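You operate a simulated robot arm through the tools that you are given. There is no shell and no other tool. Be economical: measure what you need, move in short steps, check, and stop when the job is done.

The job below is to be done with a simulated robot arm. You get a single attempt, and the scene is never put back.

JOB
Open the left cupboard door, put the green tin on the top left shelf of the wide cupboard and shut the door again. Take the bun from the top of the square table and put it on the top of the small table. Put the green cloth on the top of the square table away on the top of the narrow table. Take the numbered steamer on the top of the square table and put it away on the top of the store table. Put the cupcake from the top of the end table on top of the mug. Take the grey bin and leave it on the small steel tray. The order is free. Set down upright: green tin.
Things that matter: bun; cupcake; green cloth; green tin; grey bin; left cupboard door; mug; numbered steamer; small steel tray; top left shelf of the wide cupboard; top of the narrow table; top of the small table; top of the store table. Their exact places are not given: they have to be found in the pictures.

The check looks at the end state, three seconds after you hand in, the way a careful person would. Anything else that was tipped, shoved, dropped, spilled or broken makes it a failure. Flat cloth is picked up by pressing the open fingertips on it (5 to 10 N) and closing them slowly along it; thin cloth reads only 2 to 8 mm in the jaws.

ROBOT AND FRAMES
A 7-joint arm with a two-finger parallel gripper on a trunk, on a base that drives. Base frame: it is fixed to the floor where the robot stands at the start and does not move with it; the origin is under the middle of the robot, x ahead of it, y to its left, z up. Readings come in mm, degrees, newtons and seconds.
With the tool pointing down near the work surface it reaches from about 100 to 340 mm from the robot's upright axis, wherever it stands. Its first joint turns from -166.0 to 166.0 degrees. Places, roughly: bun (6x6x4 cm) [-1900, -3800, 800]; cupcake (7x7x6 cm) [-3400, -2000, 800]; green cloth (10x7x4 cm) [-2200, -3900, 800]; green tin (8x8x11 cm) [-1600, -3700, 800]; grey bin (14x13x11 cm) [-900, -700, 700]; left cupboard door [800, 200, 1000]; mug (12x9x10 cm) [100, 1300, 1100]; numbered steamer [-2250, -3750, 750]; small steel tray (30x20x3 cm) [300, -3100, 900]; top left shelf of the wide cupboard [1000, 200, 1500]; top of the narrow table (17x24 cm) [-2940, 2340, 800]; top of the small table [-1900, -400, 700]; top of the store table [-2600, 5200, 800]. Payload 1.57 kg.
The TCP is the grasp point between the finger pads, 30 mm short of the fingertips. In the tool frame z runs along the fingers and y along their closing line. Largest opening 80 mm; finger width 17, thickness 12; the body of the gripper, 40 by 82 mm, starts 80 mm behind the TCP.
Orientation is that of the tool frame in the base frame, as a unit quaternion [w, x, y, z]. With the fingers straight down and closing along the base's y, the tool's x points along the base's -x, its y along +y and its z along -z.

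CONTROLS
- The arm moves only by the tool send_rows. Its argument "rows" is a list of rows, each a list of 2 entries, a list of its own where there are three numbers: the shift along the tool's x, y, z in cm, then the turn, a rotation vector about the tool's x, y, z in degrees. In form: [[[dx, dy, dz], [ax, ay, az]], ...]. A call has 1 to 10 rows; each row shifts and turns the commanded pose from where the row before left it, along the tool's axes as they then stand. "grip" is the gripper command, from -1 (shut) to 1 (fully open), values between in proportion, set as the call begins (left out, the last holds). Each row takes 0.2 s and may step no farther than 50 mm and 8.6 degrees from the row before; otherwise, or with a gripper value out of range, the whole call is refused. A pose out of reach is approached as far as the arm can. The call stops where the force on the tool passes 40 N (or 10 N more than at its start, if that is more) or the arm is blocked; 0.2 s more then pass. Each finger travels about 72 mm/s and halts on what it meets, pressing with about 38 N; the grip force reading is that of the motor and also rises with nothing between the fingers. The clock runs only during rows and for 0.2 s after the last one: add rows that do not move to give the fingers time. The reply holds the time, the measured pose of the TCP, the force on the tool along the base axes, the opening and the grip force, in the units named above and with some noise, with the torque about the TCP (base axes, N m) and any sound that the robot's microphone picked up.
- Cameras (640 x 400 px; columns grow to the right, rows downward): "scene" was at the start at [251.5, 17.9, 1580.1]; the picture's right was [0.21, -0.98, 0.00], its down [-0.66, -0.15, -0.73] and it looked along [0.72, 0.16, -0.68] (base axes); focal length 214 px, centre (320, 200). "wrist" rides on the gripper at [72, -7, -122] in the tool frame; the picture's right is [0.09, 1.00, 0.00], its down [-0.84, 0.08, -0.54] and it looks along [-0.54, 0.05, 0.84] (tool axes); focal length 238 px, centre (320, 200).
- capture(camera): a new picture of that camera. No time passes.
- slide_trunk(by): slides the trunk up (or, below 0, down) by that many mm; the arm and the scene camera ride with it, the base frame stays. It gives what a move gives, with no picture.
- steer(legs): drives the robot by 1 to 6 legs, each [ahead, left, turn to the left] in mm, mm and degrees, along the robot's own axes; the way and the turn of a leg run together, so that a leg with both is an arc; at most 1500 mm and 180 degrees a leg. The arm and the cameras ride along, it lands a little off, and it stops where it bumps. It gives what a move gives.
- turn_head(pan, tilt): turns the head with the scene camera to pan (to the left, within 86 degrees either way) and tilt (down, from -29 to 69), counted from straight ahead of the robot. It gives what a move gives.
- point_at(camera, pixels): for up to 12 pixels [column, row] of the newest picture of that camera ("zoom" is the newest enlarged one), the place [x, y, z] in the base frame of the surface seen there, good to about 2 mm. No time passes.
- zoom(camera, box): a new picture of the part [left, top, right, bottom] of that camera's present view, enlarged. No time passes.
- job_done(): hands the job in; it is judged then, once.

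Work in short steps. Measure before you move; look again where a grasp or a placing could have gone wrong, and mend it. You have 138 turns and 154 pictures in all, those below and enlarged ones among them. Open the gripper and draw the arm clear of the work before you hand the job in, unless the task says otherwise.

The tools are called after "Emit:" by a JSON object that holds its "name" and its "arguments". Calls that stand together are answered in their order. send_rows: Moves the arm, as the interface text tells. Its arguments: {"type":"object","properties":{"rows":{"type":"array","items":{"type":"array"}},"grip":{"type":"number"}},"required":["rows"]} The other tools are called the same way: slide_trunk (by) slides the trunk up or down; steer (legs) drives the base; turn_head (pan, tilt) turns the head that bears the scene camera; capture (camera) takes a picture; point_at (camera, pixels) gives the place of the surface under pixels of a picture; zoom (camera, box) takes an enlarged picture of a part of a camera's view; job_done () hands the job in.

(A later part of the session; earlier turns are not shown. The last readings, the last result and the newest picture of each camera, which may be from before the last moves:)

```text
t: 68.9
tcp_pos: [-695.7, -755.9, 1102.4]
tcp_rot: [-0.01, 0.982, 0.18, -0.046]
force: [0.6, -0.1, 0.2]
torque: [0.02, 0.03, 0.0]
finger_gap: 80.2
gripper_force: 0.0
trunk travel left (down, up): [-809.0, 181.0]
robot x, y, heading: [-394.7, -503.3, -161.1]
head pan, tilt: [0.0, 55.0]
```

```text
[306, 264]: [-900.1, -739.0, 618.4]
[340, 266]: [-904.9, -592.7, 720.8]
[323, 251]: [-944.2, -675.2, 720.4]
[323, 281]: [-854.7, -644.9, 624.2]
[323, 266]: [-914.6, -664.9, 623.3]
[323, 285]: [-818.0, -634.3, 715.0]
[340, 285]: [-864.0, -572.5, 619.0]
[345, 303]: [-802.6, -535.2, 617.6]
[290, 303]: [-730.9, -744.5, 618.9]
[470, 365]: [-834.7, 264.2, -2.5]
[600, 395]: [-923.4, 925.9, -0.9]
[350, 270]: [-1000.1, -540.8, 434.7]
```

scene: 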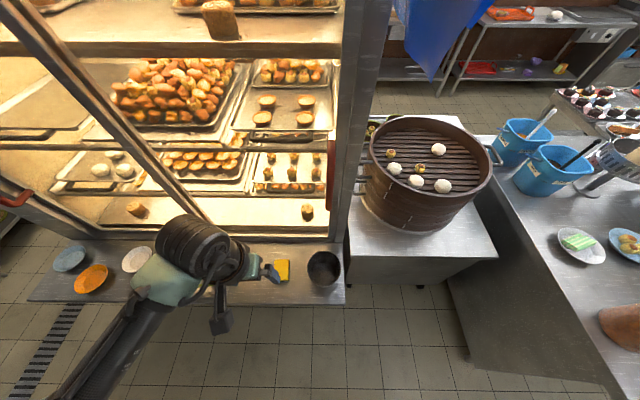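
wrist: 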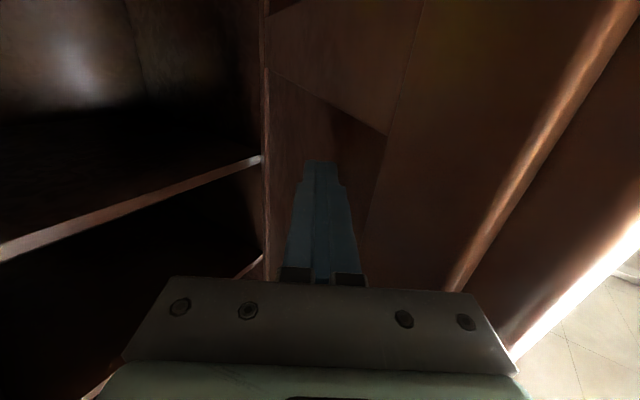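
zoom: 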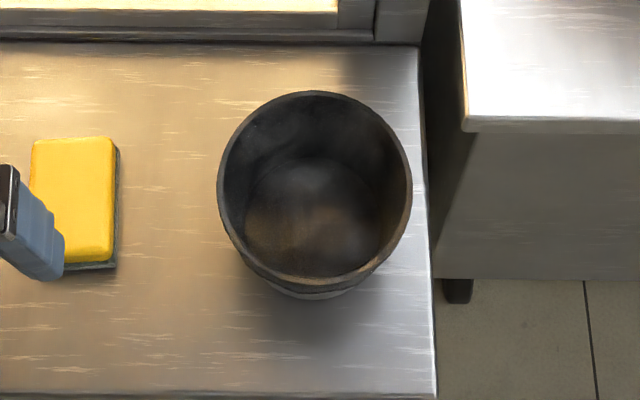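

Bin centre ≈(-881,-655), rim z 721, diameter 131. I drive 70 ahead, shift the hand over the near rim and turn it 90° so it closes radially.

Emit:
{"name": "steer", "arguments": {"legs": [[70, 0, 0]]}}

Emit:
{"name": "send_rows", "arguments": {"rows": [[[0, -4, 0], [0, 5, 0]], [[0, -4, 0], [0, 0, 0]], [[0, -4, 0], [0, 0, 0]], [[0, -3.5, 0], [0, 0, 0]]]}}

Emit:
{"name": "send_rows", "arguments": {"rows": [[[0, 0, 0], [0, 0, 8.5]], [[0, 0, 0], [0, 0, 8.5]], [[0, 0, 0], [0, 0, 8.5]], [[0, 0, 0], [0, 0, 8.5]], [[0, 0, 0], [0, 0, 8.5]], [[0, 0, 0], [0, 0, 8.5]], [[0, 0, 0], [0, 0, 8.5]], [[0, 0, 0], [0, 0, 8.5]], [[0, 0, 0], [0, 0, 8.5]], [[0, 0, 0], [0, 0, 8.5]]]}}

Emit:
{"name": "capture", "arguments": {"camera": "scene"}}

```text
t: 69.9
tcp_pos: [-762.9, -779.0, 1102.3]
tcp_rot: [-0.011, 0.982, 0.181, -0.045]
force: [-0.7, 0.3, -0.6]
torque: [-0.02, -0.02, -0.03]
finger_gap: 80.2
gripper_force: 0.1
trunk travel left (down, up): [-809.0, 181.0]
robot x, y, heading: [-464.1, -529.6, -161.2]
head pan, tilt: [0.0, 55.0]
```

```text
t: 70.9
tcp_pos: [-817.9, -631.2, 1107.1]
tcp_rot: [-0.017, 0.983, 0.181, -0.002]
force: [0.6, 0.2, -0.6]
torque: [0.01, -0.02, 0.01]
finger_gap: 79.7
gripper_force: 0.1
trunk travel left (down, up): [-809.0, 181.0]
robot x, y, heading: [-462.7, -530.8, -161.0]
head pan, tilt: [0.0, 55.0]
```

```text
t: 73.1
tcp_pos: [-817.9, -633.6, 1108.3]
tcp_rot: [-0.012, 0.846, -0.533, -0.015]
force: [0.0, 0.3, 0.0]
torque: [0.03, -0.02, 0.0]
finger_gap: 80.0
gripper_force: 0.1
trunk travel left (down, up): [-809.0, 181.0]
robot x, y, heading: [-461.8, -530.9, -161.2]
head pan, tilt: [0.0, 55.0]
```

```text
120 pictures are left
```

scene: 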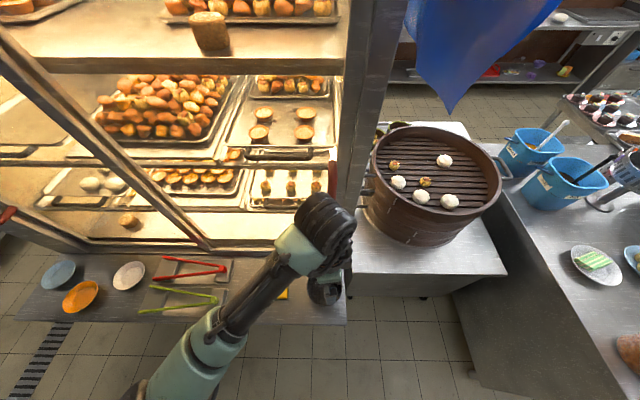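

Hand is over the near rim. Lower the trunk to hover just above and check.

Emit:
{"name": "send_rows", "arguments": {"rows": [[[0, 0, 0], [0, 0, 6]]]}}

Emit:
{"name": "slide_trunk", "arguments": {"by": -330}}

Emit:
{"name": "capture", "arguments": {"camera": "scene"}}

Emit:
{"name": "capture", "arguments": {"camera": "wrist"}}

```text
t: 73.5
tcp_pos: [-816.4, -632.5, 1108.8]
tcp_rot: [-0.011, 0.817, -0.576, -0.016]
force: [0.1, 0.4, 0.3]
torque: [0.02, 0.01, 0.01]
finger_gap: 79.7
gripper_force: 0.1
trunk travel left (down, up): [-809.0, 181.0]
robot x, y, heading: [-458.6, -526.8, -161.3]
head pan, tilt: [0.0, 55.0]
```

```text
t: 76.8
tcp_pos: [-816.8, -632.7, 778.3]
tcp_rot: [-0.011, 0.818, -0.575, -0.015]
force: [0.1, -0.6, 0.7]
torque: [0.04, -0.01, -0.04]
finger_gap: 79.8
gripper_force: 0.0
trunk travel left (down, up): [-479.0, 511.0]
robot x, y, heading: [-459.0, -526.9, -161.4]
head pan, tilt: [0.0, 55.0]
```

```text
119 pictures are left
```

scene: 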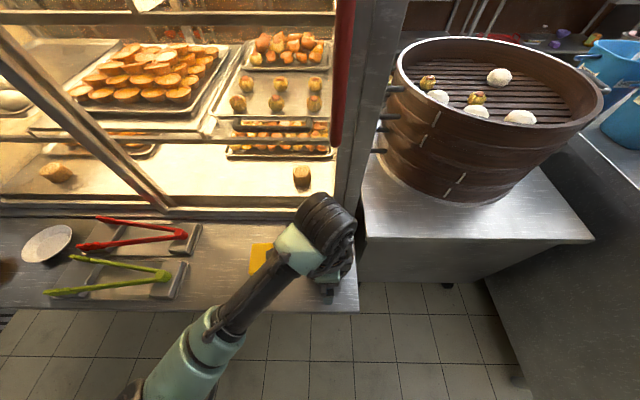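

```text
118 pictures are left
```

wrist: 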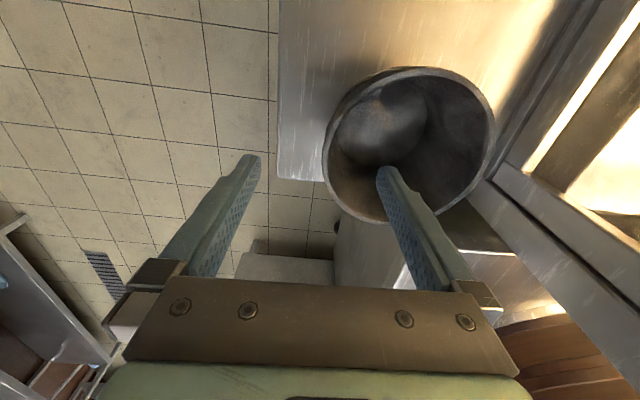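

Checking the rim location from the wrist camera.

Emit:
{"name": "point_at", "arguments": {"camera": "wrist", "pixels": [[325, 160], [350, 212], [490, 150], [410, 70], [385, 222], [335, 110], [455, 200], [250, 158], [383, 172]]}}

```text
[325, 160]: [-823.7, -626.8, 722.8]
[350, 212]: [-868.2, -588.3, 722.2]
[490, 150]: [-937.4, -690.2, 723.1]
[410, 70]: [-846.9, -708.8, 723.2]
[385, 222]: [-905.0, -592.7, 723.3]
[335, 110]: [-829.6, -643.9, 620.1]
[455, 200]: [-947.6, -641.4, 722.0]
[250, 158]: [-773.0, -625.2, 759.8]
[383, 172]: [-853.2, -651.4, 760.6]
```

Centre confirmed. Shift 6 mm in, descend 62 mm, close on the rim.

Emit:
{"name": "send_rows", "arguments": {"rows": [[[0, 0.6, 2], [0, 0, 0]], [[0, 0, 2.2], [0, 0, 0]], [[0, 0, 2], [0, 0, 0]]]}}

Emit:
{"name": "send_rows", "arguments": {"rows": [[[0, 0, 0], [0, 0, 0]], [[0, 0, 0], [0, 0, 0]], [[0, 0, 0], [0, 0, 0]], [[0, 0, 0], [0, 0, 0]]], "grip": -1}}

Emit:
{"name": "capture", "arguments": {"camera": "wrist"}}

```text
t: 77.6
tcp_pos: [-825.0, -632.4, 715.5]
tcp_rot: [-0.01, 0.818, -0.575, -0.014]
force: [0.4, 0.1, 0.0]
torque: [0.06, 0.02, 0.03]
finger_gap: 80.1
gripper_force: 0.1
trunk travel left (down, up): [-479.0, 511.0]
robot x, y, heading: [-461.3, -529.9, -161.4]
head pan, tilt: [0.0, 55.0]
```

```text
t: 78.6
tcp_pos: [-825.4, -631.1, 716.8]
tcp_rot: [-0.01, 0.818, -0.575, -0.016]
force: [-2.4, 0.8, 6.9]
torque: [-0.24, 0.97, -0.23]
finger_gap: 7.5
gripper_force: 26.6
trunk travel left (down, up): [-479.0, 511.0]
robot x, y, heading: [-458.1, -529.2, -161.3]
head pan, tilt: [0.0, 55.0]
```

```text
117 pictures are left
```

wrist: 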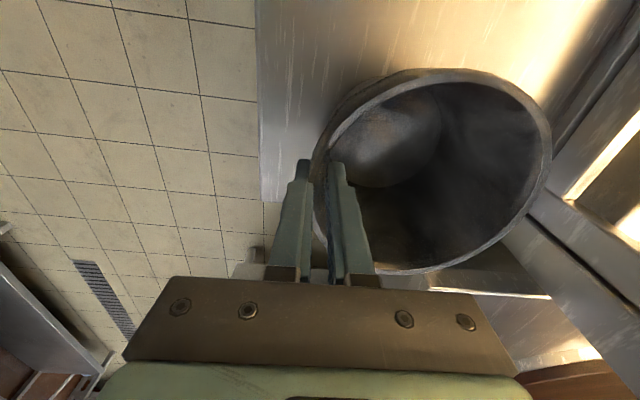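

Rim is gripped (7.5 mm). Lift with the trunk and back away.

Emit:
{"name": "slide_trunk", "arguments": {"by": 380}}

Emit:
{"name": "steer", "arguments": {"legs": [[-330, 0, 0], [0, 0, 71]]}}

Emit:
{"name": "turn_head", "arguments": {"pan": 10, "tilt": 25}}

Emit:
{"name": "capture", "arguments": {"camera": "scene"}}

Emit:
{"name": "capture", "arguments": {"camera": "wrist"}}

```text
t: 82.3
tcp_pos: [-825.0, -631.1, 1095.9]
tcp_rot: [-0.012, 0.818, -0.575, -0.015]
force: [0.5, 0.3, -1.2]
torque: [0.06, -0.1, -0.05]
finger_gap: 4.0
gripper_force: 24.8
trunk travel left (down, up): [-859.0, 131.0]
robot x, y, heading: [-462.0, -526.8, -161.2]
head pan, tilt: [0.0, 55.0]
```

```text
t: 87.5
tcp_pos: [-169.6, -798.4, 1096.8]
tcp_rot: [0.0, 1.0, 0.006, -0.018]
force: [-0.1, 0.2, -1.6]
torque: [0.05, 0.03, 0.03]
finger_gap: 4.0
gripper_force: 24.9
trunk travel left (down, up): [-859.0, 131.0]
robot x, y, heading: [-151.3, -422.5, -90.3]
head pan, tilt: [0.0, 55.0]
```

```text
t: 88.5
tcp_pos: [-170.0, -799.2, 1097.2]
tcp_rot: [0.0, 1.0, 0.006, -0.019]
force: [-0.2, 0.6, -1.1]
torque: [0.05, 0.01, -0.02]
finger_gap: 4.2
gripper_force: 24.6
trunk travel left (down, up): [-859.0, 131.0]
robot x, y, heading: [-151.4, -422.0, -90.2]
head pan, tilt: [10.0, 25.0]
```

```text
116 pictures are left
```

scene: 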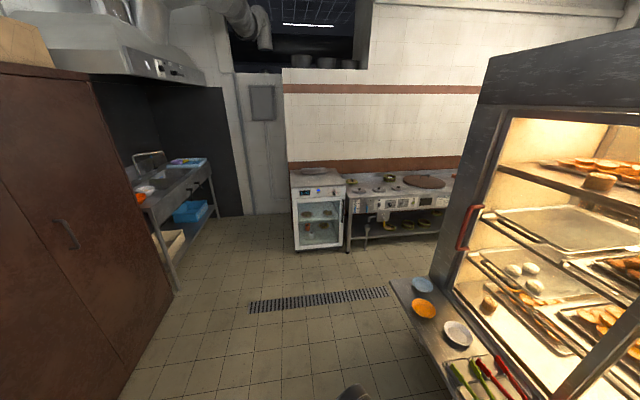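

```text
115 pictures are left
```

wrist: 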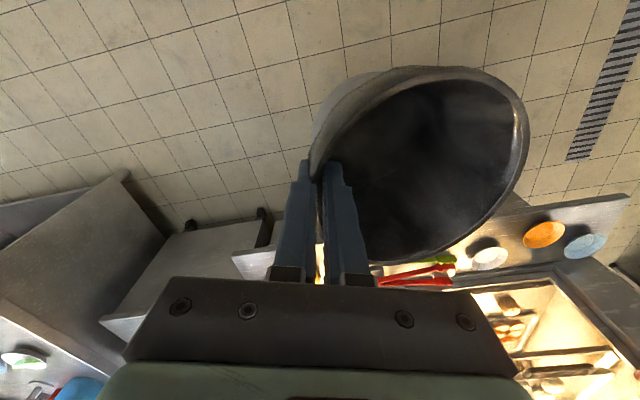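

Bin is held. I look for the small steel tray around (300,-3100,900).

Emit:
{"name": "zoom", "arguments": {"camera": "scene", "box": [270, 150, 470, 260]}}

Emit:
{"name": "point_at", "arguments": {"camera": "scene", "pixels": [[316, 171], [300, 182], [340, 180], [300, 175], [380, 190], [425, 182], [300, 249], [175, 190], [170, 285], [213, 215], [330, 160], [430, 230]]}}

```text
3.20 times, centred on (370, 205) of scene
```

zoom: 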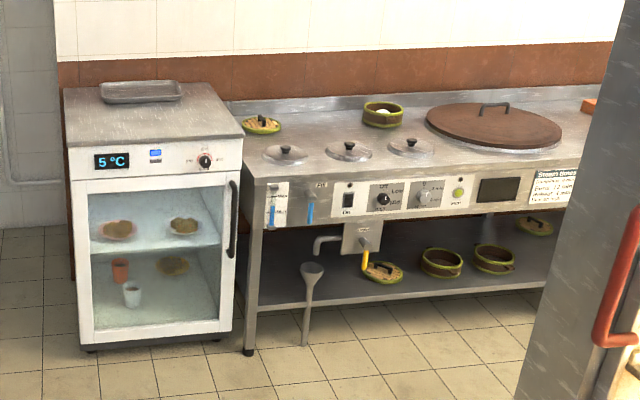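

```text
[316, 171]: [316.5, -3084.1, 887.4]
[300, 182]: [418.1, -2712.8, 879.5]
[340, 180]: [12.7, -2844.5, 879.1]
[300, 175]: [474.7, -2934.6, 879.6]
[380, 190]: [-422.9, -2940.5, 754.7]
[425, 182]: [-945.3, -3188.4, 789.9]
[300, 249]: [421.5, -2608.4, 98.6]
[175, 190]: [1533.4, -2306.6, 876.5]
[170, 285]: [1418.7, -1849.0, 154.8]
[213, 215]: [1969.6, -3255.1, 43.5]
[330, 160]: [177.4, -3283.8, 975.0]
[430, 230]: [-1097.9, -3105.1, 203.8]
```

The tray lies on the fridge top (z 879), toward the back. Measuring fridge side, tray corners and the passage limits.

Emit:
{"name": "point_at", "arguments": {"camera": "scene", "pixels": [[172, 290], [140, 330], [120, 200], [293, 185], [291, 178], [302, 171], [327, 169], [302, 167], [305, 174], [347, 186], [393, 288], [420, 330]]}}

Emit:
{"name": "zoom", "arguments": {"camera": "scene", "box": [280, 155, 360, 205]}}

```text
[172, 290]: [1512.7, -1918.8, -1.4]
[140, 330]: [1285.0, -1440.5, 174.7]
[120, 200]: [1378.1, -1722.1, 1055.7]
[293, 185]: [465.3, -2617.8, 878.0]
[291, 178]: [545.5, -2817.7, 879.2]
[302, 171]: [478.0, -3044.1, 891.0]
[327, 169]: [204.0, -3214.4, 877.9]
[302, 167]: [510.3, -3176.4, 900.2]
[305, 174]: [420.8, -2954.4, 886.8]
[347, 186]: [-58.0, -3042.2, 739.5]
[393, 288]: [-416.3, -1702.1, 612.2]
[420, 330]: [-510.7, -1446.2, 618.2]
```

```text
8.00 times, centred on (320, 180) of scene
```

zoom: 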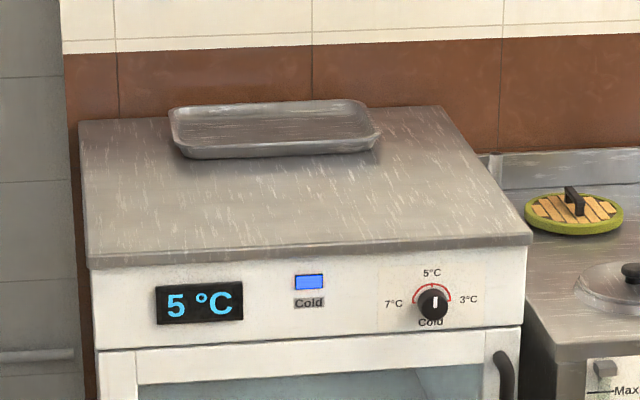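

Tray centre (316,-3084), 290 mm from the fridge's left side. I test how far the arm can reach ahead with the tool down.

Emit:
{"name": "send_rows", "arguments": {"rows": [[[0, 3, 0], [0, 0, 0]], [[0, 3, 0], [0, 0, 0]], [[0, 3, 0], [0, 0, 0]], [[0, 3, 0], [0, 0, 0]], [[0, 3, 0], [0, 0, 0]], [[0, 3, 0], [0, 0, 0]]]}}

Emit:
{"name": "turn_head", "arguments": {"pan": 0, "tilt": 69}}

Emit:
{"name": "capture", "arguments": {"camera": "scene"}}

```text
t: 89.9
tcp_pos: [-167.6, -979.9, 1094.0]
tcp_rot: [-0.001, 1.0, 0.006, -0.018]
force: [0.2, 0.3, -1.7]
torque: [0.09, 0.04, 0.0]
finger_gap: 3.9
gripper_force: 24.8
trunk travel left (down, up): [-859.0, 131.0]
robot x, y, heading: [-150.7, -423.5, -90.2]
head pan, tilt: [10.0, 25.0]
```

```text
t: 91.0
tcp_pos: [-167.1, -978.3, 1095.8]
tcp_rot: [0.001, 1.0, 0.007, -0.018]
force: [0.1, 0.8, -1.1]
torque: [0.03, -0.02, -0.01]
finger_gap: 4.4
gripper_force: 24.8
trunk travel left (down, up): [-859.0, 131.0]
robot x, y, heading: [-145.5, -421.8, -90.4]
head pan, tilt: [0.0, 68.8]
```

```text
112 pictures are left
```

scene: 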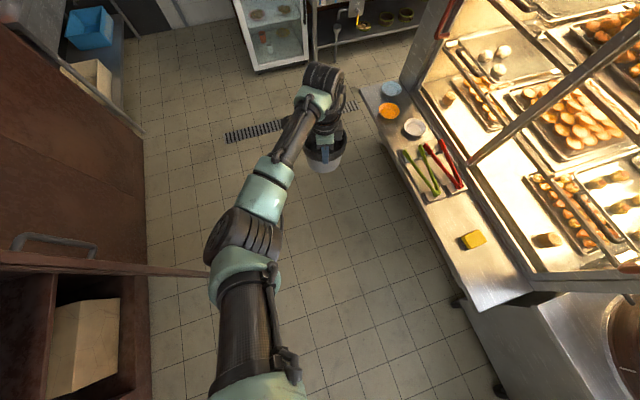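

Reach is ≥557 mm ahead. Check the cupboard's right door edge location before driving through the passage.

Emit:
{"name": "point_at", "arguments": {"camera": "scene", "pixels": [[205, 272], [190, 268], [100, 265], [140, 133], [360, 90]]}}

Emit:
{"name": "send_rows", "arguments": {"rows": [[[0, -3, 0], [0, 0, 0]], [[0, -3, 0], [0, 0, 0]], [[0, -3, 0], [0, 0, 0]], [[0, -3, 0], [0, 0, 0]], [[0, -2, 0], [0, 0, 0]]]}}

```text
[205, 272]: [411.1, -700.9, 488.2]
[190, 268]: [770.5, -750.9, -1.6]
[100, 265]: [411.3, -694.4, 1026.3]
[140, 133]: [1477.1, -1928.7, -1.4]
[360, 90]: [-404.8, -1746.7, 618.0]
```

```text
t: 92.2
tcp_pos: [-170.0, -838.0, 1095.5]
tcp_rot: [-0.001, 1.0, 0.007, -0.018]
force: [0.3, -0.2, -1.9]
torque: [0.08, 0.02, -0.04]
finger_gap: 4.0
gripper_force: 25.1
trunk travel left (down, up): [-859.0, 131.0]
robot x, y, heading: [-149.5, -422.8, -90.3]
head pan, tilt: [0.0, 68.8]
```

Passage clear: door edge (411,-701), ledge corner (-416,-1702). Drive round to the fridge's left side and face it.

Emit:
{"name": "steer", "arguments": {"legs": [[400, 0, 0], [680, 300, 0], [1000, 650, 0], [340, 180, 0], [0, 0, -72]]}}

Emit:
{"name": "turn_head", "arguments": {"pan": 0, "tilt": 50}}

Emit:
{"name": "capture", "arguments": {"camera": "scene"}}

```text
t: 107.7
tcp_pos: [771.2, -3188.4, 1094.5]
tcp_rot: [-0.013, 0.968, -0.25, -0.001]
force: [17.2, 3.2, -0.6]
torque: [-0.07, -0.07, 0.97]
finger_gap: 16.6
gripper_force: 32.1
trunk travel left (down, up): [-859.0, 131.0]
robot x, y, heading: [996.3, -2841.1, -122.3]
head pan, tilt: [0.0, 68.8]
stopped in leg 5: the force on the tool passed its limit at 51 N (the readings are from after the stop); the commanded pose is now the measured one
```

```text
t: 108.5
tcp_pos: [771.2, -3186.8, 1095.2]
tcp_rot: [-0.012, 0.968, -0.251, -0.002]
force: [22.7, 0.6, 0.5]
torque: [-0.05, -0.07, 1.47]
finger_gap: 16.4
gripper_force: 32.1
trunk travel left (down, up): [-859.0, 131.0]
robot x, y, heading: [995.6, -2839.3, -122.4]
head pan, tilt: [0.0, 50.0]
```

```text
111 pictures are left
```

scene: 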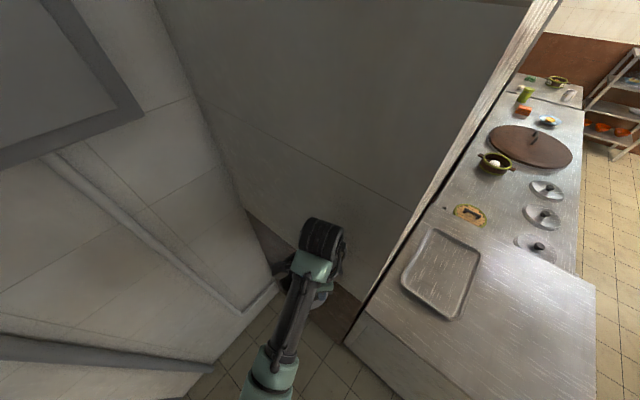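

The bin brushed the wall at the left while turning. I turn back and look at its state.

Emit:
{"name": "steer", "arguments": {"legs": [[0, 0, 20]]}}

Emit:
{"name": "capture", "arguments": {"camera": "wrist"}}

Emit:
{"name": "point_at", "arguments": {"camera": "scene", "pixels": [[230, 180], [300, 150], [395, 245], [240, 215], [440, 235], [400, 285], [448, 315], [480, 255], [345, 345], [590, 300]]}}

```text
t: 110.0
tcp_pos: [897.7, -3243.4, 1094.2]
tcp_rot: [-0.011, 0.996, -0.084, -0.006]
force: [0.8, 0.3, -0.9]
torque: [0.09, -0.04, 0.0]
finger_gap: 4.2
gripper_force: 24.3
trunk travel left (down, up): [-859.0, 131.0]
robot x, y, heading: [992.2, -2841.7, -102.8]
head pan, tilt: [0.0, 50.0]
```

```text
110 pictures are left
```

wrist: 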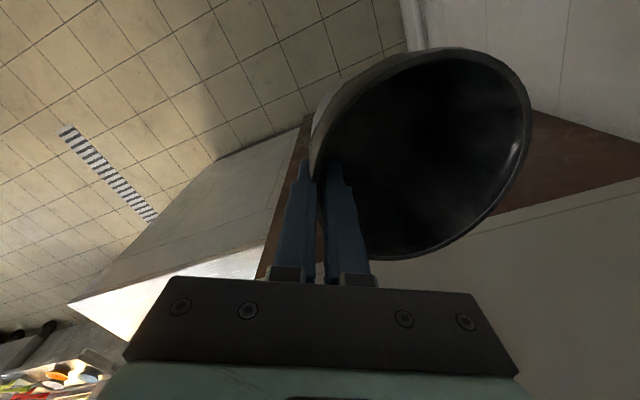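

```text
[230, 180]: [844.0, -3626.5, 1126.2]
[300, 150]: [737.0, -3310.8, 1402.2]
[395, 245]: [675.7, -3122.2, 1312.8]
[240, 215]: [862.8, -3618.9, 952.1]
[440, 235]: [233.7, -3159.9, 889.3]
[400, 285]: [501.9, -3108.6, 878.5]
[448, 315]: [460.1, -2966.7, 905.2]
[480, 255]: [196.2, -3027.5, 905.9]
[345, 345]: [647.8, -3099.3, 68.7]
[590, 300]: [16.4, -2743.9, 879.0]
```

Bin is intact and held. Tray centre ≈(345,-3064). I back away north, turn to −162°, then slide in alongside the fridge.

Emit:
{"name": "steer", "arguments": {"legs": [[-400, 0, 0], [0, 0, -59]]}}

Emit:
{"name": "capture", "arguments": {"camera": "scene"}}

```text
t: 115.1
tcp_pos: [690.5, -2573.3, 1094.6]
tcp_rot: [-0.011, 0.83, -0.557, 0.001]
force: [-0.3, 0.9, -2.2]
torque: [0.02, -0.09, -0.01]
finger_gap: 3.8
gripper_force: 24.3
trunk travel left (down, up): [-859.0, 131.0]
robot x, y, heading: [1085.1, -2443.2, -160.9]
head pan, tilt: [0.0, 50.0]
```

```text
109 pictures are left
```

scene: 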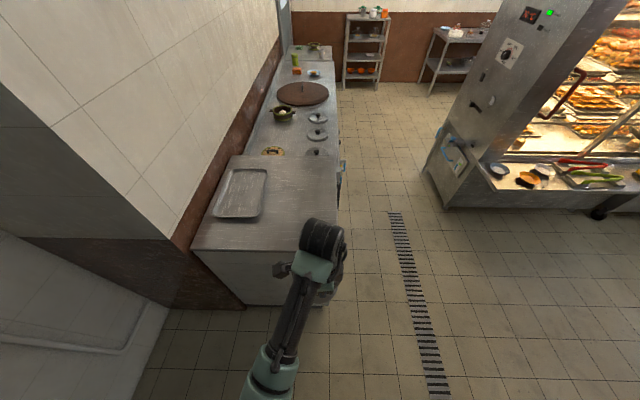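

Clear view of the tray at (240,193). Measure its corners and the wall corner.

Emit:
{"name": "point_at", "arguments": {"camera": "scene", "pixels": [[230, 172], [266, 172], [256, 214], [217, 208], [240, 192], [195, 247], [300, 255], [176, 238], [190, 200]]}}

Emit:
{"name": "zoom", "arguments": {"camera": "scene", "box": [180, 150, 300, 240]}}

```text
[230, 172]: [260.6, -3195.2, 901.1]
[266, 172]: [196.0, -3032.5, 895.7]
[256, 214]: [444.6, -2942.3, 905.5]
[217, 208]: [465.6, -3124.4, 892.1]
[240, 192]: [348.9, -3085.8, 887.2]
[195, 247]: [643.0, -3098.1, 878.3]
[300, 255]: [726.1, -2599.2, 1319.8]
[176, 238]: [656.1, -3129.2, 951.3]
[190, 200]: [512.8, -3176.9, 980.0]
```

```text
4.44 times, centred on (240, 195) of scene
```

zoom: 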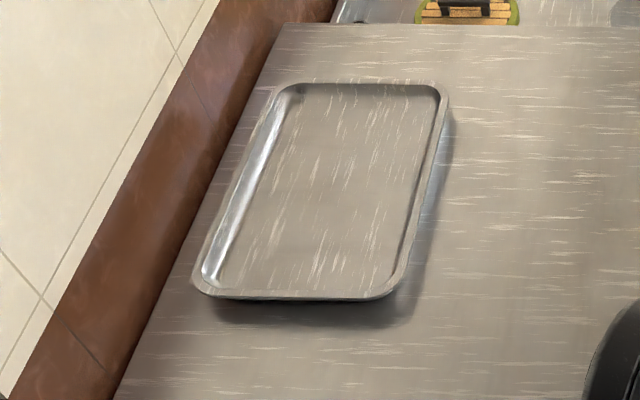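

Tray centre ≈(342,-3073), floor z 887. Drive to the placing stance.

Emit:
{"name": "steer", "arguments": {"legs": [[150, 265, -1], [190, 0, 0]]}}

Emit:
{"name": "capture", "arguments": {"camera": "scene"}}

Emit:
{"name": "point_at", "arguments": {"camera": "scene", "pixels": [[320, 250], [300, 262], [330, 280]]}}

```text
t: 118.3
tcp_pos: [467.1, -2928.5, 1095.9]
tcp_rot: [-0.01, 0.827, -0.562, 0.001]
force: [0.0, 0.4, -1.3]
torque: [0.11, -0.04, 0.0]
finger_gap: 3.7
gripper_force: 24.5
trunk travel left (down, up): [-859.0, 131.0]
robot x, y, heading: [858.0, -2802.0, -161.4]
head pan, tilt: [0.0, 50.0]
stopped in leg 2: the robot was blocked; the commanded pose is now the measured one
```

```text
107 pictures are left
```

scene: 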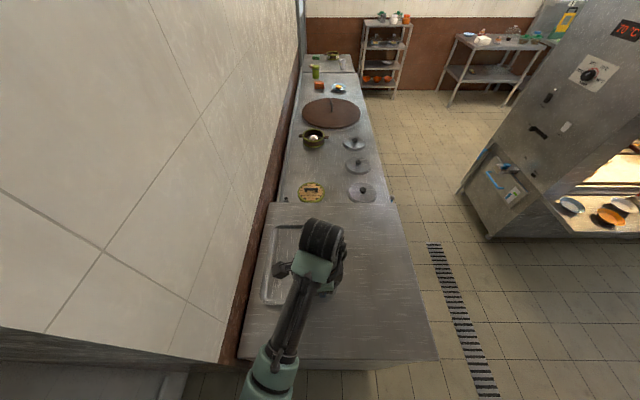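

```text
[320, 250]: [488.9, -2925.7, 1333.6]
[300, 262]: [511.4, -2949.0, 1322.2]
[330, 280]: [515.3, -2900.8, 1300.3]
```

Base front touches the fridge side (half-length ~315). I shift the hand over the tray and lower close.

Emit:
{"name": "send_rows", "arguments": {"rows": [[[3, 3, 0], [0, 0, 0]], [[3, 3, 0], [0, 0, 0]], [[2.7, 3.2, 0], [0, 0, 0]], [[0, 0, 3], [0, 0, 0]], [[0, 0, 3], [0, 0, 0]], [[0, 0, 2.5], [0, 0, 0]]]}}

Emit:
{"name": "capture", "arguments": {"camera": "wrist"}}

Emit:
{"name": "capture", "arguments": {"camera": "scene"}}

```text
t: 119.7
tcp_pos: [412.9, -3042.3, 1007.8]
tcp_rot: [-0.01, 0.827, -0.562, 0.001]
force: [-1.1, -0.2, -1.5]
torque: [0.02, -0.07, -0.02]
finger_gap: 4.0
gripper_force: 24.8
trunk travel left (down, up): [-859.0, 131.0]
robot x, y, heading: [859.1, -2805.2, -161.4]
head pan, tilt: [0.0, 50.0]
```

```text
106 pictures are left
```

wrist: 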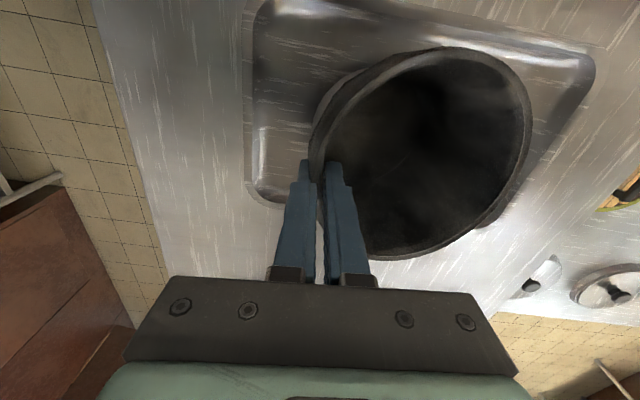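

```text
105 pictures are left
```

scene: 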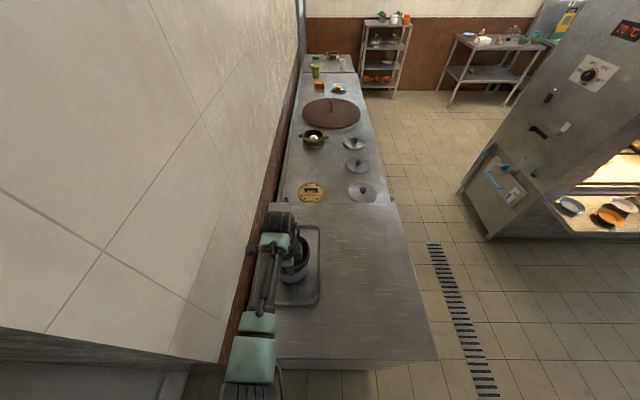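

Bin is over the tray; check rim tilt and centre.

Emit:
{"name": "point_at", "arguments": {"camera": "wrist", "pixels": [[330, 110], [526, 130], [430, 52], [430, 252], [250, 150], [592, 70], [270, 195], [570, 120]]}}

```text
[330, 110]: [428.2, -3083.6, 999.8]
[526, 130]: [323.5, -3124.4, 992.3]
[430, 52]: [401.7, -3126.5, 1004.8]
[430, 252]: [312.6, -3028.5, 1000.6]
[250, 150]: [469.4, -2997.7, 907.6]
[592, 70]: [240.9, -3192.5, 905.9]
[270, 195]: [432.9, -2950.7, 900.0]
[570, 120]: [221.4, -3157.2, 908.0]
```

Centre ≈(366,-3074), nearly level, ~10 mm above the tray floor. Lower slowly.

Emit:
{"name": "send_rows", "arguments": {"rows": [[[0, 0, 0.4], [0, 0, 0]], [[0, 0, 0.3], [0, 0, 0]], [[0, 0, 0.2], [0, 0, 0]], [[0, 0, 0], [0, 0, 0]]]}}

Emit:
{"name": "send_rows", "arguments": {"rows": [[[0, 0, 0.2], [0, 0, 0]], [[0, 0, 0], [0, 0, 0]]]}}

Emit:
{"name": "capture", "arguments": {"camera": "wrist"}}

```text
t: 120.7
tcp_pos: [413.8, -3043.5, 998.7]
tcp_rot: [-0.01, 0.827, -0.562, 0.001]
force: [-0.2, 0.9, 0.5]
torque: [-0.13, 0.18, -0.03]
finger_gap: 4.4
gripper_force: 25.2
trunk travel left (down, up): [-859.0, 131.0]
robot x, y, heading: [860.6, -2802.3, -161.5]
head pan, tilt: [0.0, 50.0]
```

```text
t: 121.3
tcp_pos: [414.4, -3043.0, 997.9]
tcp_rot: [-0.009, 0.827, -0.561, 0.001]
force: [2.7, 2.7, 10.0]
torque: [-0.35, 0.5, -0.04]
finger_gap: 4.4
gripper_force: 24.9
trunk travel left (down, up): [-859.0, 131.0]
robot x, y, heading: [858.7, -2807.2, -161.2]
head pan, tilt: [0.0, 50.0]
```

```text
104 pictures are left
```

wrist: 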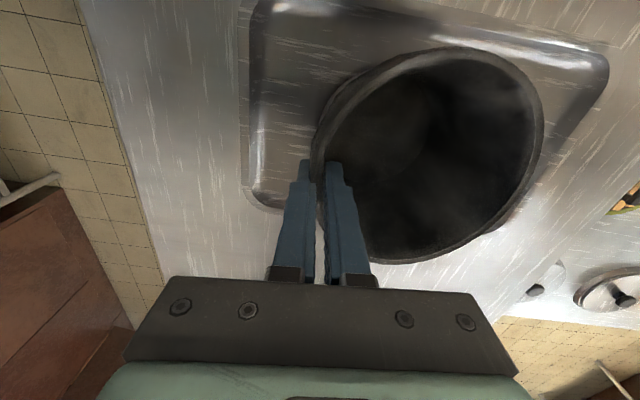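

Contact felt (10 N). Open gently, then lift off.

Emit:
{"name": "send_rows", "arguments": {"rows": [[[0, 0, 0], [0, 0, 0]], [[0, 0, 0], [0, 0, 0]]], "grip": -0.6}}

Emit:
{"name": "send_rows", "arguments": {"rows": [[[0, 0, -1.5], [0, 0, 0]], [[0, 0, -3], [0, 0, 0]], [[0, 0, -4], [0, 0, 0]], [[0, 0, -4], [0, 0, 0]]]}}

Emit:
{"name": "capture", "arguments": {"camera": "wrist"}}

```text
t: 121.9
tcp_pos: [414.9, -3042.3, 997.0]
tcp_rot: [-0.01, 0.827, -0.562, 0.002]
force: [-0.1, 0.1, 0.8]
torque: [-0.03, 0.02, 0.02]
finger_gap: 16.3
gripper_force: 0.0
trunk travel left (down, up): [-859.0, 131.0]
robot x, y, heading: [857.8, -2801.0, -161.8]
head pan, tilt: [0.0, 50.0]
```

```text
t: 122.9
tcp_pos: [413.3, -3044.7, 1122.5]
tcp_rot: [-0.009, 0.827, -0.562, 0.002]
force: [-0.1, 0.3, 1.0]
torque: [0.0, 0.01, -0.02]
finger_gap: 15.8
gripper_force: 0.1
trunk travel left (down, up): [-859.0, 131.0]
robot x, y, heading: [860.2, -2803.3, -161.4]
head pan, tilt: [0.0, 50.0]
```

```text
103 pictures are left
```

wrist: 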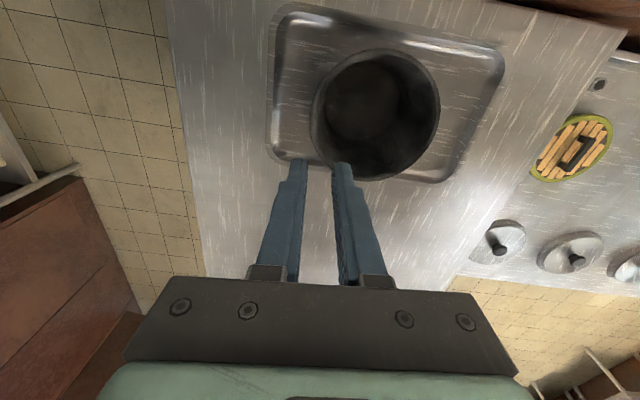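

Bin stands in the tray. Next the square table, west along the counter. I measure the aisle and what lies at its end.

Emit:
{"name": "zoom", "arguments": {"camera": "scene", "box": [280, 0, 580, 190]}}

Emit:
{"name": "point_at", "arguments": {"camera": "scene", "pixels": [[488, 237], [462, 193], [365, 95], [388, 90], [450, 103], [505, 100], [325, 58], [345, 72], [360, 140], [480, 40], [437, 355]]}}

Emit:
{"name": "steer", "arguments": {"legs": [[-250, 0, 0], [0, -820, 0]]}}

Emit:
{"name": "turn_head", "arguments": {"pan": 0, "tilt": 25}}

Emit:
{"name": "capture", "arguments": {"camera": "scene"}}

```text
2.11 times, centred on (430, 95) of scene
```

zoom: 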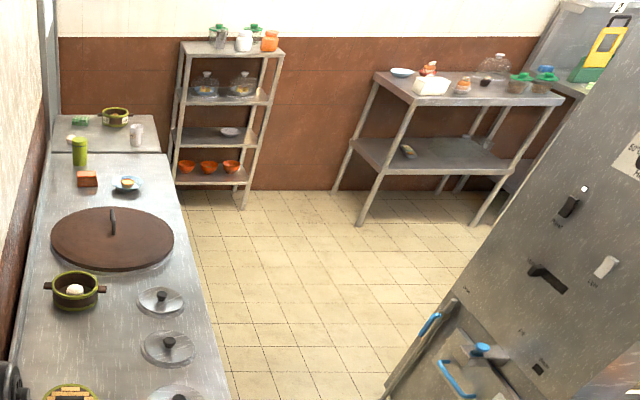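

```text
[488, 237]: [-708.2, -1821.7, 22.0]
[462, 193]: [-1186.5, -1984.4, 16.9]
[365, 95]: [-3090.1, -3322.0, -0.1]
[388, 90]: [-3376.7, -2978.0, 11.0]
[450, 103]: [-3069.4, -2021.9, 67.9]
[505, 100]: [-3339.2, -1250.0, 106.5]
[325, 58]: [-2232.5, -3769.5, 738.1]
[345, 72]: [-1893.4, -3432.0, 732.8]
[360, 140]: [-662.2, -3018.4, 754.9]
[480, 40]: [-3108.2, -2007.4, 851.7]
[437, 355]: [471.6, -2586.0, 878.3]
```

```text
t: 128.8
tcp_pos: [384.2, -2182.7, 1119.0]
tcp_rot: [-0.012, 0.826, -0.564, 0.001]
force: [-0.6, -0.3, -0.2]
torque: [-0.01, 0.01, -0.02]
finger_gap: 16.1
gripper_force: 0.0
trunk travel left (down, up): [-859.0, 131.0]
robot x, y, heading: [832.7, -1943.7, -161.7]
head pan, tilt: [0.0, 50.0]
```

```text
t: 129.6
tcp_pos: [382.4, -2182.2, 1119.8]
tcp_rot: [-0.011, 0.826, -0.564, 0.002]
force: [-0.4, -0.2, 0.2]
torque: [0.01, 0.03, 0.0]
finger_gap: 15.9
gripper_force: 0.0
trunk travel left (down, up): [-859.0, 131.0]
robot x, y, heading: [829.9, -1941.0, -161.5]
head pan, tilt: [0.0, 25.0]
```

```text
101 pictures are left
```

scene: 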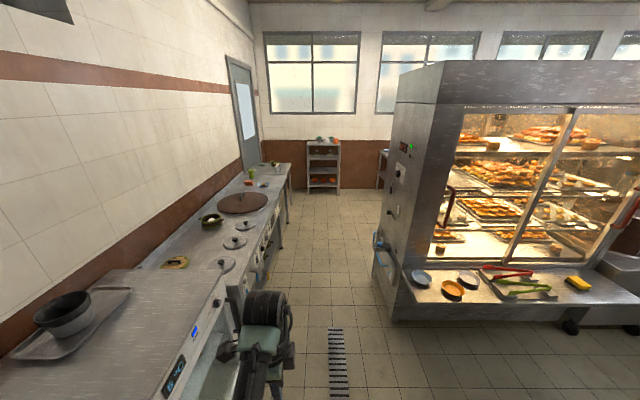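

Table top at z≈735. I'll drive parallel to the counter (it stays on my left, base is narrower sideways) up to the square table and look.

Emit:
{"name": "steer", "arguments": {"legs": [[1500, 0, -0.5], [1500, 0, 0]]}}

Emit:
{"name": "turn_head", "arguments": {"pan": 70, "tilt": 40}}

Emit:
{"name": "capture", "arguments": {"camera": "scene"}}

```text
t: 144.2
tcp_pos: [-2472.3, -3138.8, 1119.1]
tcp_rot: [-0.012, 0.826, -0.563, 0.001]
force: [0.8, 0.6, -0.6]
torque: [-0.03, 0.0, 0.0]
finger_gap: 15.9
gripper_force: 0.1
trunk travel left (down, up): [-859.0, 131.0]
robot x, y, heading: [-2022.6, -2898.2, -161.8]
head pan, tilt: [0.0, 25.0]
```

```text
t: 145.6
tcp_pos: [-2470.8, -3139.5, 1120.2]
tcp_rot: [-0.011, 0.827, -0.562, 0.001]
force: [-0.8, -0.1, -0.6]
torque: [0.0, 0.0, -0.03]
finger_gap: 16.1
gripper_force: 0.1
trunk travel left (down, up): [-859.0, 131.0]
robot x, y, heading: [-2020.3, -2896.6, -161.8]
head pan, tilt: [70.0, 40.0]
```

```text
100 pictures are left
```

scene: 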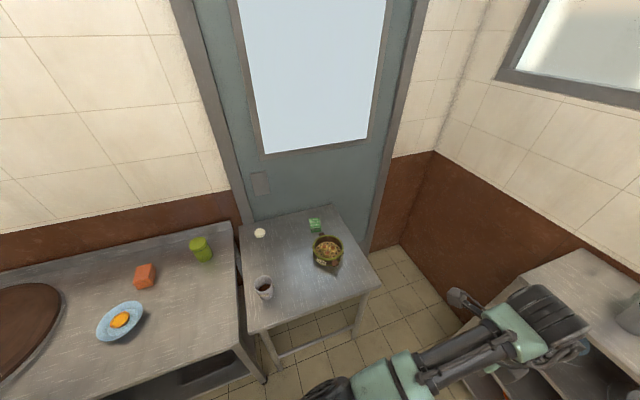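

Everything is visible: bun (260,232), cloth (315,224), steamer (326,250), tin (200,248). Zoom and measure.

Emit:
{"name": "zoom", "arguments": {"camera": "scene", "box": [180, 200, 380, 325]}}

Emit:
{"name": "point_at", "arguments": {"camera": "scene", "pixels": [[260, 230], [315, 220], [315, 227], [326, 238], [326, 262], [313, 250], [340, 250], [200, 240], [200, 257], [238, 222], [247, 328], [381, 287]]}}

Emit:
{"name": "point_at", "arguments": {"camera": "scene", "pixels": [[332, 207], [264, 280], [264, 297], [238, 340], [190, 243], [210, 243], [267, 232], [253, 233], [310, 232], [322, 230], [326, 250], [360, 275]]}}

```text
3.20 times, centred on (280, 262) of scene
```

zoom: 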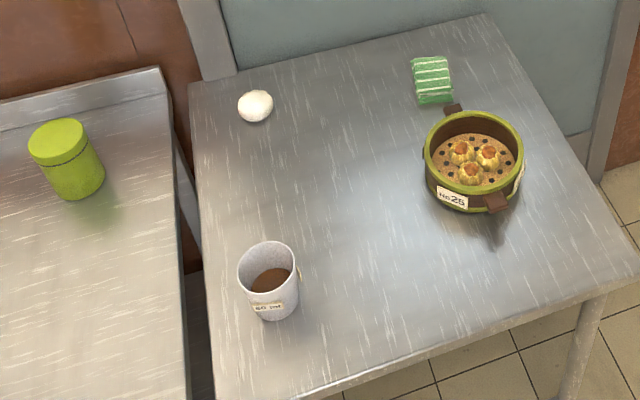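

```text
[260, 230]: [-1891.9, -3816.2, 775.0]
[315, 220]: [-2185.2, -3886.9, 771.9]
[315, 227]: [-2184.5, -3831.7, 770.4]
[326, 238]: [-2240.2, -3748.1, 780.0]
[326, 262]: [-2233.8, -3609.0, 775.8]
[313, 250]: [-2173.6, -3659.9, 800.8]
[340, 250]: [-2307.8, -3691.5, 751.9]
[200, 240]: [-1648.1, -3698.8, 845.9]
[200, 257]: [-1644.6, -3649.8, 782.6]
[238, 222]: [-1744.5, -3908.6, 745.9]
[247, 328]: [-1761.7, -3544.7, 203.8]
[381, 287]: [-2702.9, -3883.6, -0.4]
```

```text
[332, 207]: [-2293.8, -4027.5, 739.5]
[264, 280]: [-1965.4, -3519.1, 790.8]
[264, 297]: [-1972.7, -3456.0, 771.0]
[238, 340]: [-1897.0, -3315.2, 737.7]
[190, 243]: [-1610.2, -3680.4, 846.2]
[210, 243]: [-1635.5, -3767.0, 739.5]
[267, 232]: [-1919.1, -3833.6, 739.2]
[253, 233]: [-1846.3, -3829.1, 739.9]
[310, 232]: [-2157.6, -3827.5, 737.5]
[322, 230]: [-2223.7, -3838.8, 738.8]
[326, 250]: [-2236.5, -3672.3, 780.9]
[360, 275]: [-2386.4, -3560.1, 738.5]
```

Table z≈738.5; bun ≈(-1885,-3822) top 775. I swing the arm out to the left side along an arc (10 rows, then 4), tool staying down.

Emit:
{"name": "send_rows", "arguments": {"rows": [[[4.3, 0.3, 0], [0, 0, -4.8]], [[4.3, 0.3, 0], [0, 0, -4.8]], [[4.3, 0.3, 0], [0, 0, -4.8]], [[4.3, 0.3, 0], [0, 0, -4.8]], [[4.3, 0.3, 0], [0, 0, -4.8]], [[4.3, 0.3, 0], [0, 0, -4.8]], [[4.3, 0.3, 0], [0, 0, -4.8]], [[4.3, 0.3, 0], [0, 0, -4.8]], [[4.3, 0.3, 0], [0, 0, -4.8]], [[4.3, 0.3, 0], [0, 0, -4.8]]], "grip": 1}}

Emit:
{"name": "send_rows", "arguments": {"rows": [[[4.3, 1, 0], [0, 0, -4.6]], [[4.3, 1, 0], [0, 0, -4.6]], [[4.3, 1, 0], [0, 0, -4.6]], [[4.3, 1.5, 0], [0, 0, 0]], [[0, 4, 0], [0, 0, 0]], [[0, 4, 0], [0, 0, 0]]]}}

```text
t: 147.8
tcp_pos: [-2207.4, -3461.6, 1117.2]
tcp_rot: [-0.01, 0.984, -0.178, 0.005]
force: [-0.1, -0.2, 0.5]
torque: [0.0, 0.02, 0.04]
finger_gap: 80.2
gripper_force: 0.1
trunk travel left (down, up): [-859.0, 131.0]
robot x, y, heading: [-2024.1, -2898.1, -161.7]
head pan, tilt: [70.0, 40.0]
```

```text
t: 149.2
tcp_pos: [-2053.8, -3501.2, 1131.8]
tcp_rot: [-0.01, 0.998, -0.059, 0.007]
force: [-0.3, 0.5, -0.7]
torque: [-0.03, -0.02, 0.02]
finger_gap: 80.1
gripper_force: 0.1
out of reach, approached as far as the arm can: row 2, 3, 4, 5, 6
trunk travel left (down, up): [-859.0, 131.0]
robot x, y, heading: [-2022.4, -2895.5, -161.5]
head pan, tilt: [70.0, 40.0]
```

Tool-down reach tops out at ~605 mm. I'll pick with the tool tilted outward: sidestep closer to the table, turn the hand back 90°, then tilt.

Emit:
{"name": "steer", "arguments": {"legs": [[-60, 225, 0]]}}

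Emit:
{"name": "send_rows", "arguments": {"rows": [[[0, -2, 0], [0, 0, -8.5]], [[0, -2, 0], [0, 0, -8.5]], [[0, -2, 0], [0, 0, -8.5]], [[0, 0, 0], [0, 0, -8.5]], [[0, 0, 0], [0, 0, -8.5]], [[0, 0, 0], [0, 0, -8.5]], [[0, 0, 0], [0, 0, -8.5]], [[0, 0, 0], [0, 0, -8.5]], [[0, 0, 0], [0, 0, -8.5]], [[0, 0, 0], [0, 0, -8.5]]]}}

Emit:
{"name": "capture", "arguments": {"camera": "scene"}}

Emit:
{"name": "capture", "arguments": {"camera": "wrist"}}

```text
t: 150.9
tcp_pos: [-1926.4, -3700.4, 1133.3]
tcp_rot: [-0.009, 0.998, -0.058, 0.007]
force: [0.2, 0.4, 0.7]
torque: [-0.02, -0.01, 0.01]
finger_gap: 80.0
gripper_force: 0.1
trunk travel left (down, up): [-859.0, 131.0]
robot x, y, heading: [-1895.7, -3094.9, -161.5]
head pan, tilt: [70.0, 40.0]
```

```text
t: 153.1
tcp_pos: [-1929.3, -3640.8, 1134.2]
tcp_rot: [-0.002, 0.774, 0.633, 0.012]
force: [-0.2, -0.4, -1.0]
torque: [-0.04, 0.02, -0.01]
finger_gap: 80.2
gripper_force: 0.1
trunk travel left (down, up): [-859.0, 131.0]
robot x, y, heading: [-1893.5, -3090.4, -161.4]
head pan, tilt: [70.0, 40.0]
```

```text
98 pictures are left
```

scene: 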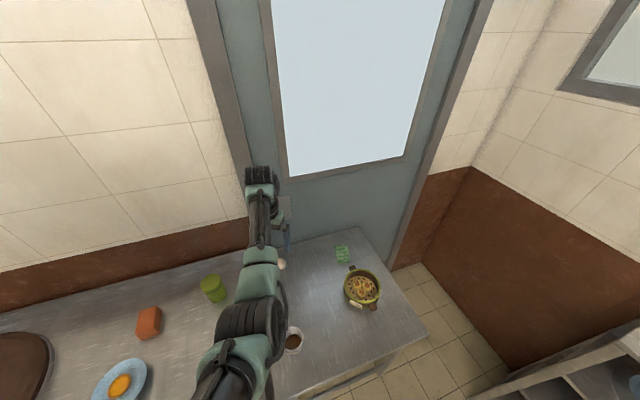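

```text
97 pictures are left
```

wrist: 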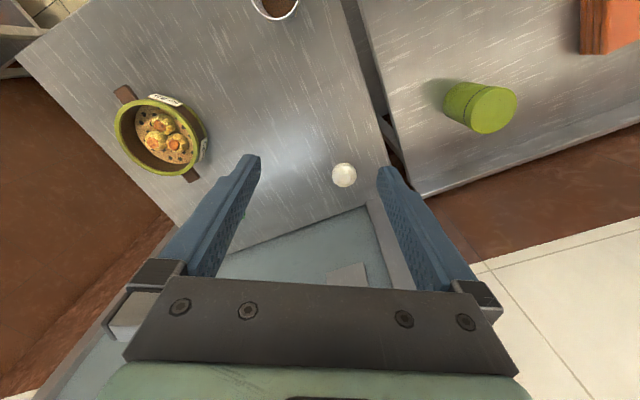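

Wrist view shows the bun at (344,175). Measure it plus the steamer and cloth while here.

Emit:
{"name": "point_at", "arguments": {"camera": "wrist", "pixels": [[344, 175], [333, 176], [356, 176], [344, 164], [344, 187], [160, 137], [118, 125], [205, 160], [120, 95], [192, 177], [480, 108]]}}

```text
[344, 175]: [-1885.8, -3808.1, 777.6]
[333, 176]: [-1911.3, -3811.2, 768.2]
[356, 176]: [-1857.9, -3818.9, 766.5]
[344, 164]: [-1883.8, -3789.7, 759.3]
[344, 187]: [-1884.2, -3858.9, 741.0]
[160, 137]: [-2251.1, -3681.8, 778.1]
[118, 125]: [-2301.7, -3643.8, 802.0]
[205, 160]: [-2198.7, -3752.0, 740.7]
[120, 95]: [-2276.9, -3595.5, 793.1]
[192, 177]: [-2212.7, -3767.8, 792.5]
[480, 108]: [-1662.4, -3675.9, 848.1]
```

Bun centre ≈(-1885,-3813). Yaw 12°, tilt 34° outward about the TCP.

Emit:
{"name": "send_rows", "arguments": {"rows": [[[0, 1, 0], [0, 0, -6]], [[0, 1, 0], [0, 0, -6]], [[-1, 1, 0], [0, -8.5, 0]], [[-1, 1, 0], [0, -8.5, 0]], [[-1, 0, 0], [0, -8.5, 0]], [[-1, 0, 0], [0, -8.5, 0]]]}}

Emit:
{"name": "slide_trunk", "arguments": {"by": -250}}

Emit:
{"name": "capture", "arguments": {"camera": "wrist"}}

```text
t: 154.5
tcp_pos: [-1887.3, -3682.6, 1143.3]
tcp_rot: [0.208, 0.676, 0.679, -0.196]
force: [-0.6, 0.6, -0.1]
torque: [-0.01, 0.03, 0.0]
finger_gap: 80.3
gripper_force: 0.0
trunk travel left (down, up): [-859.0, 131.0]
robot x, y, heading: [-1895.3, -3096.1, -161.6]
head pan, tilt: [70.0, 40.0]
```

```text
t: 157.1
tcp_pos: [-1886.9, -3681.9, 893.1]
tcp_rot: [0.207, 0.677, 0.679, -0.195]
force: [0.0, -0.3, 0.1]
torque: [0.01, 0.02, -0.01]
finger_gap: 79.9
gripper_force: 0.0
trunk travel left (down, up): [-609.0, 381.0]
robot x, y, heading: [-1892.2, -3096.7, -161.5]
head pan, tilt: [70.0, 40.0]
```

```text
96 pictures are left
```

wrist: 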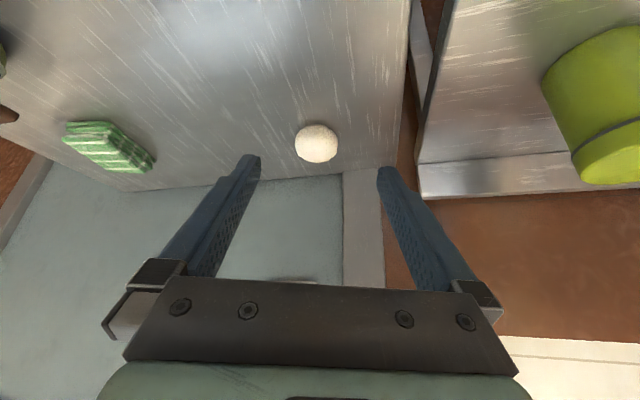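

Delta to the bun: tool x −39 mm, z +175 mm. Advance.

Emit:
{"name": "send_rows", "arguments": {"rows": [[[-2, 0, 2], [0, 0, 0]], [[-1.9, 0, 3], [0, 0, 0]], [[0, 0, 3.5], [0, 0, 0]], [[0, 0, 3.5], [0, 0, 0]]]}}

Emit:
{"name": "capture", "arguments": {"camera": "wrist"}}

```text
t: 158.1
tcp_pos: [-1885.5, -3780.9, 812.8]
tcp_rot: [0.208, 0.677, 0.679, -0.196]
force: [0.8, 0.6, -0.3]
torque: [-0.03, 0.0, 0.01]
finger_gap: 80.2
gripper_force: 0.1
trunk travel left (down, up): [-609.0, 381.0]
robot x, y, heading: [-1896.3, -3097.3, -161.6]
head pan, tilt: [70.0, 40.0]
```

```text
95 pictures are left
```

wrist: 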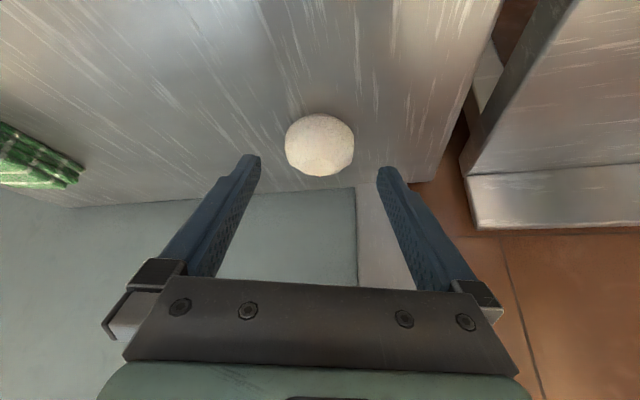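

On line; 52 mm more along the tool, then close.

Emit:
{"name": "send_rows", "arguments": {"rows": [[[0, 0, 2.6], [0, 0, 0]], [[0, 0, 2.6], [0, 0, 0]]]}}

Emit:
{"name": "send_rows", "arguments": {"rows": [[[0, 0, 0], [0, 0, 0]], [[0, 0, 0], [0, 0, 0]], [[0, 0, 0], [0, 0, 0]]], "grip": -1}}

Emit:
{"name": "capture", "arguments": {"camera": "wrist"}}

```text
t: 158.7
tcp_pos: [-1879.6, -3783.0, 798.5]
tcp_rot: [0.208, 0.677, 0.679, -0.195]
force: [0.1, 0.6, 0.2]
torque: [0.02, 0.01, -0.01]
finger_gap: 79.8
gripper_force: 0.0
out of reach, approached as far as the arm can: row 1, 2
trunk travel left (down, up): [-609.0, 381.0]
robot x, y, heading: [-1896.5, -3094.9, -161.4]
head pan, tilt: [70.0, 40.0]
```

```text
t: 159.5
tcp_pos: [-1879.4, -3781.6, 797.7]
tcp_rot: [0.206, 0.678, 0.678, -0.195]
force: [0.1, 0.0, -0.3]
torque: [0.01, 0.02, 0.03]
finger_gap: 0.2
gripper_force: 18.5
trunk travel left (down, up): [-609.0, 381.0]
robot x, y, heading: [-1893.5, -3091.9, -161.7]
head pan, tilt: [70.0, 40.0]
```

```text
94 pictures are left
```

wrist: 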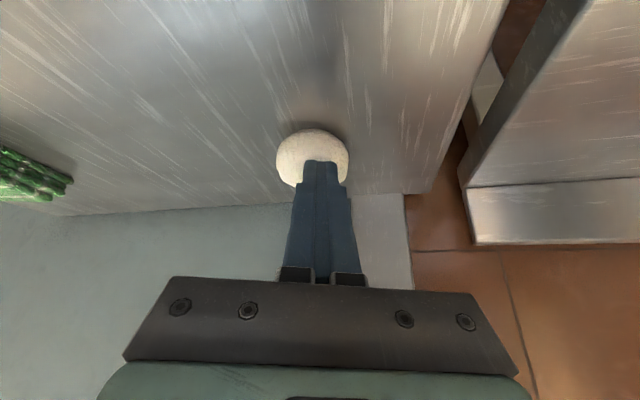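

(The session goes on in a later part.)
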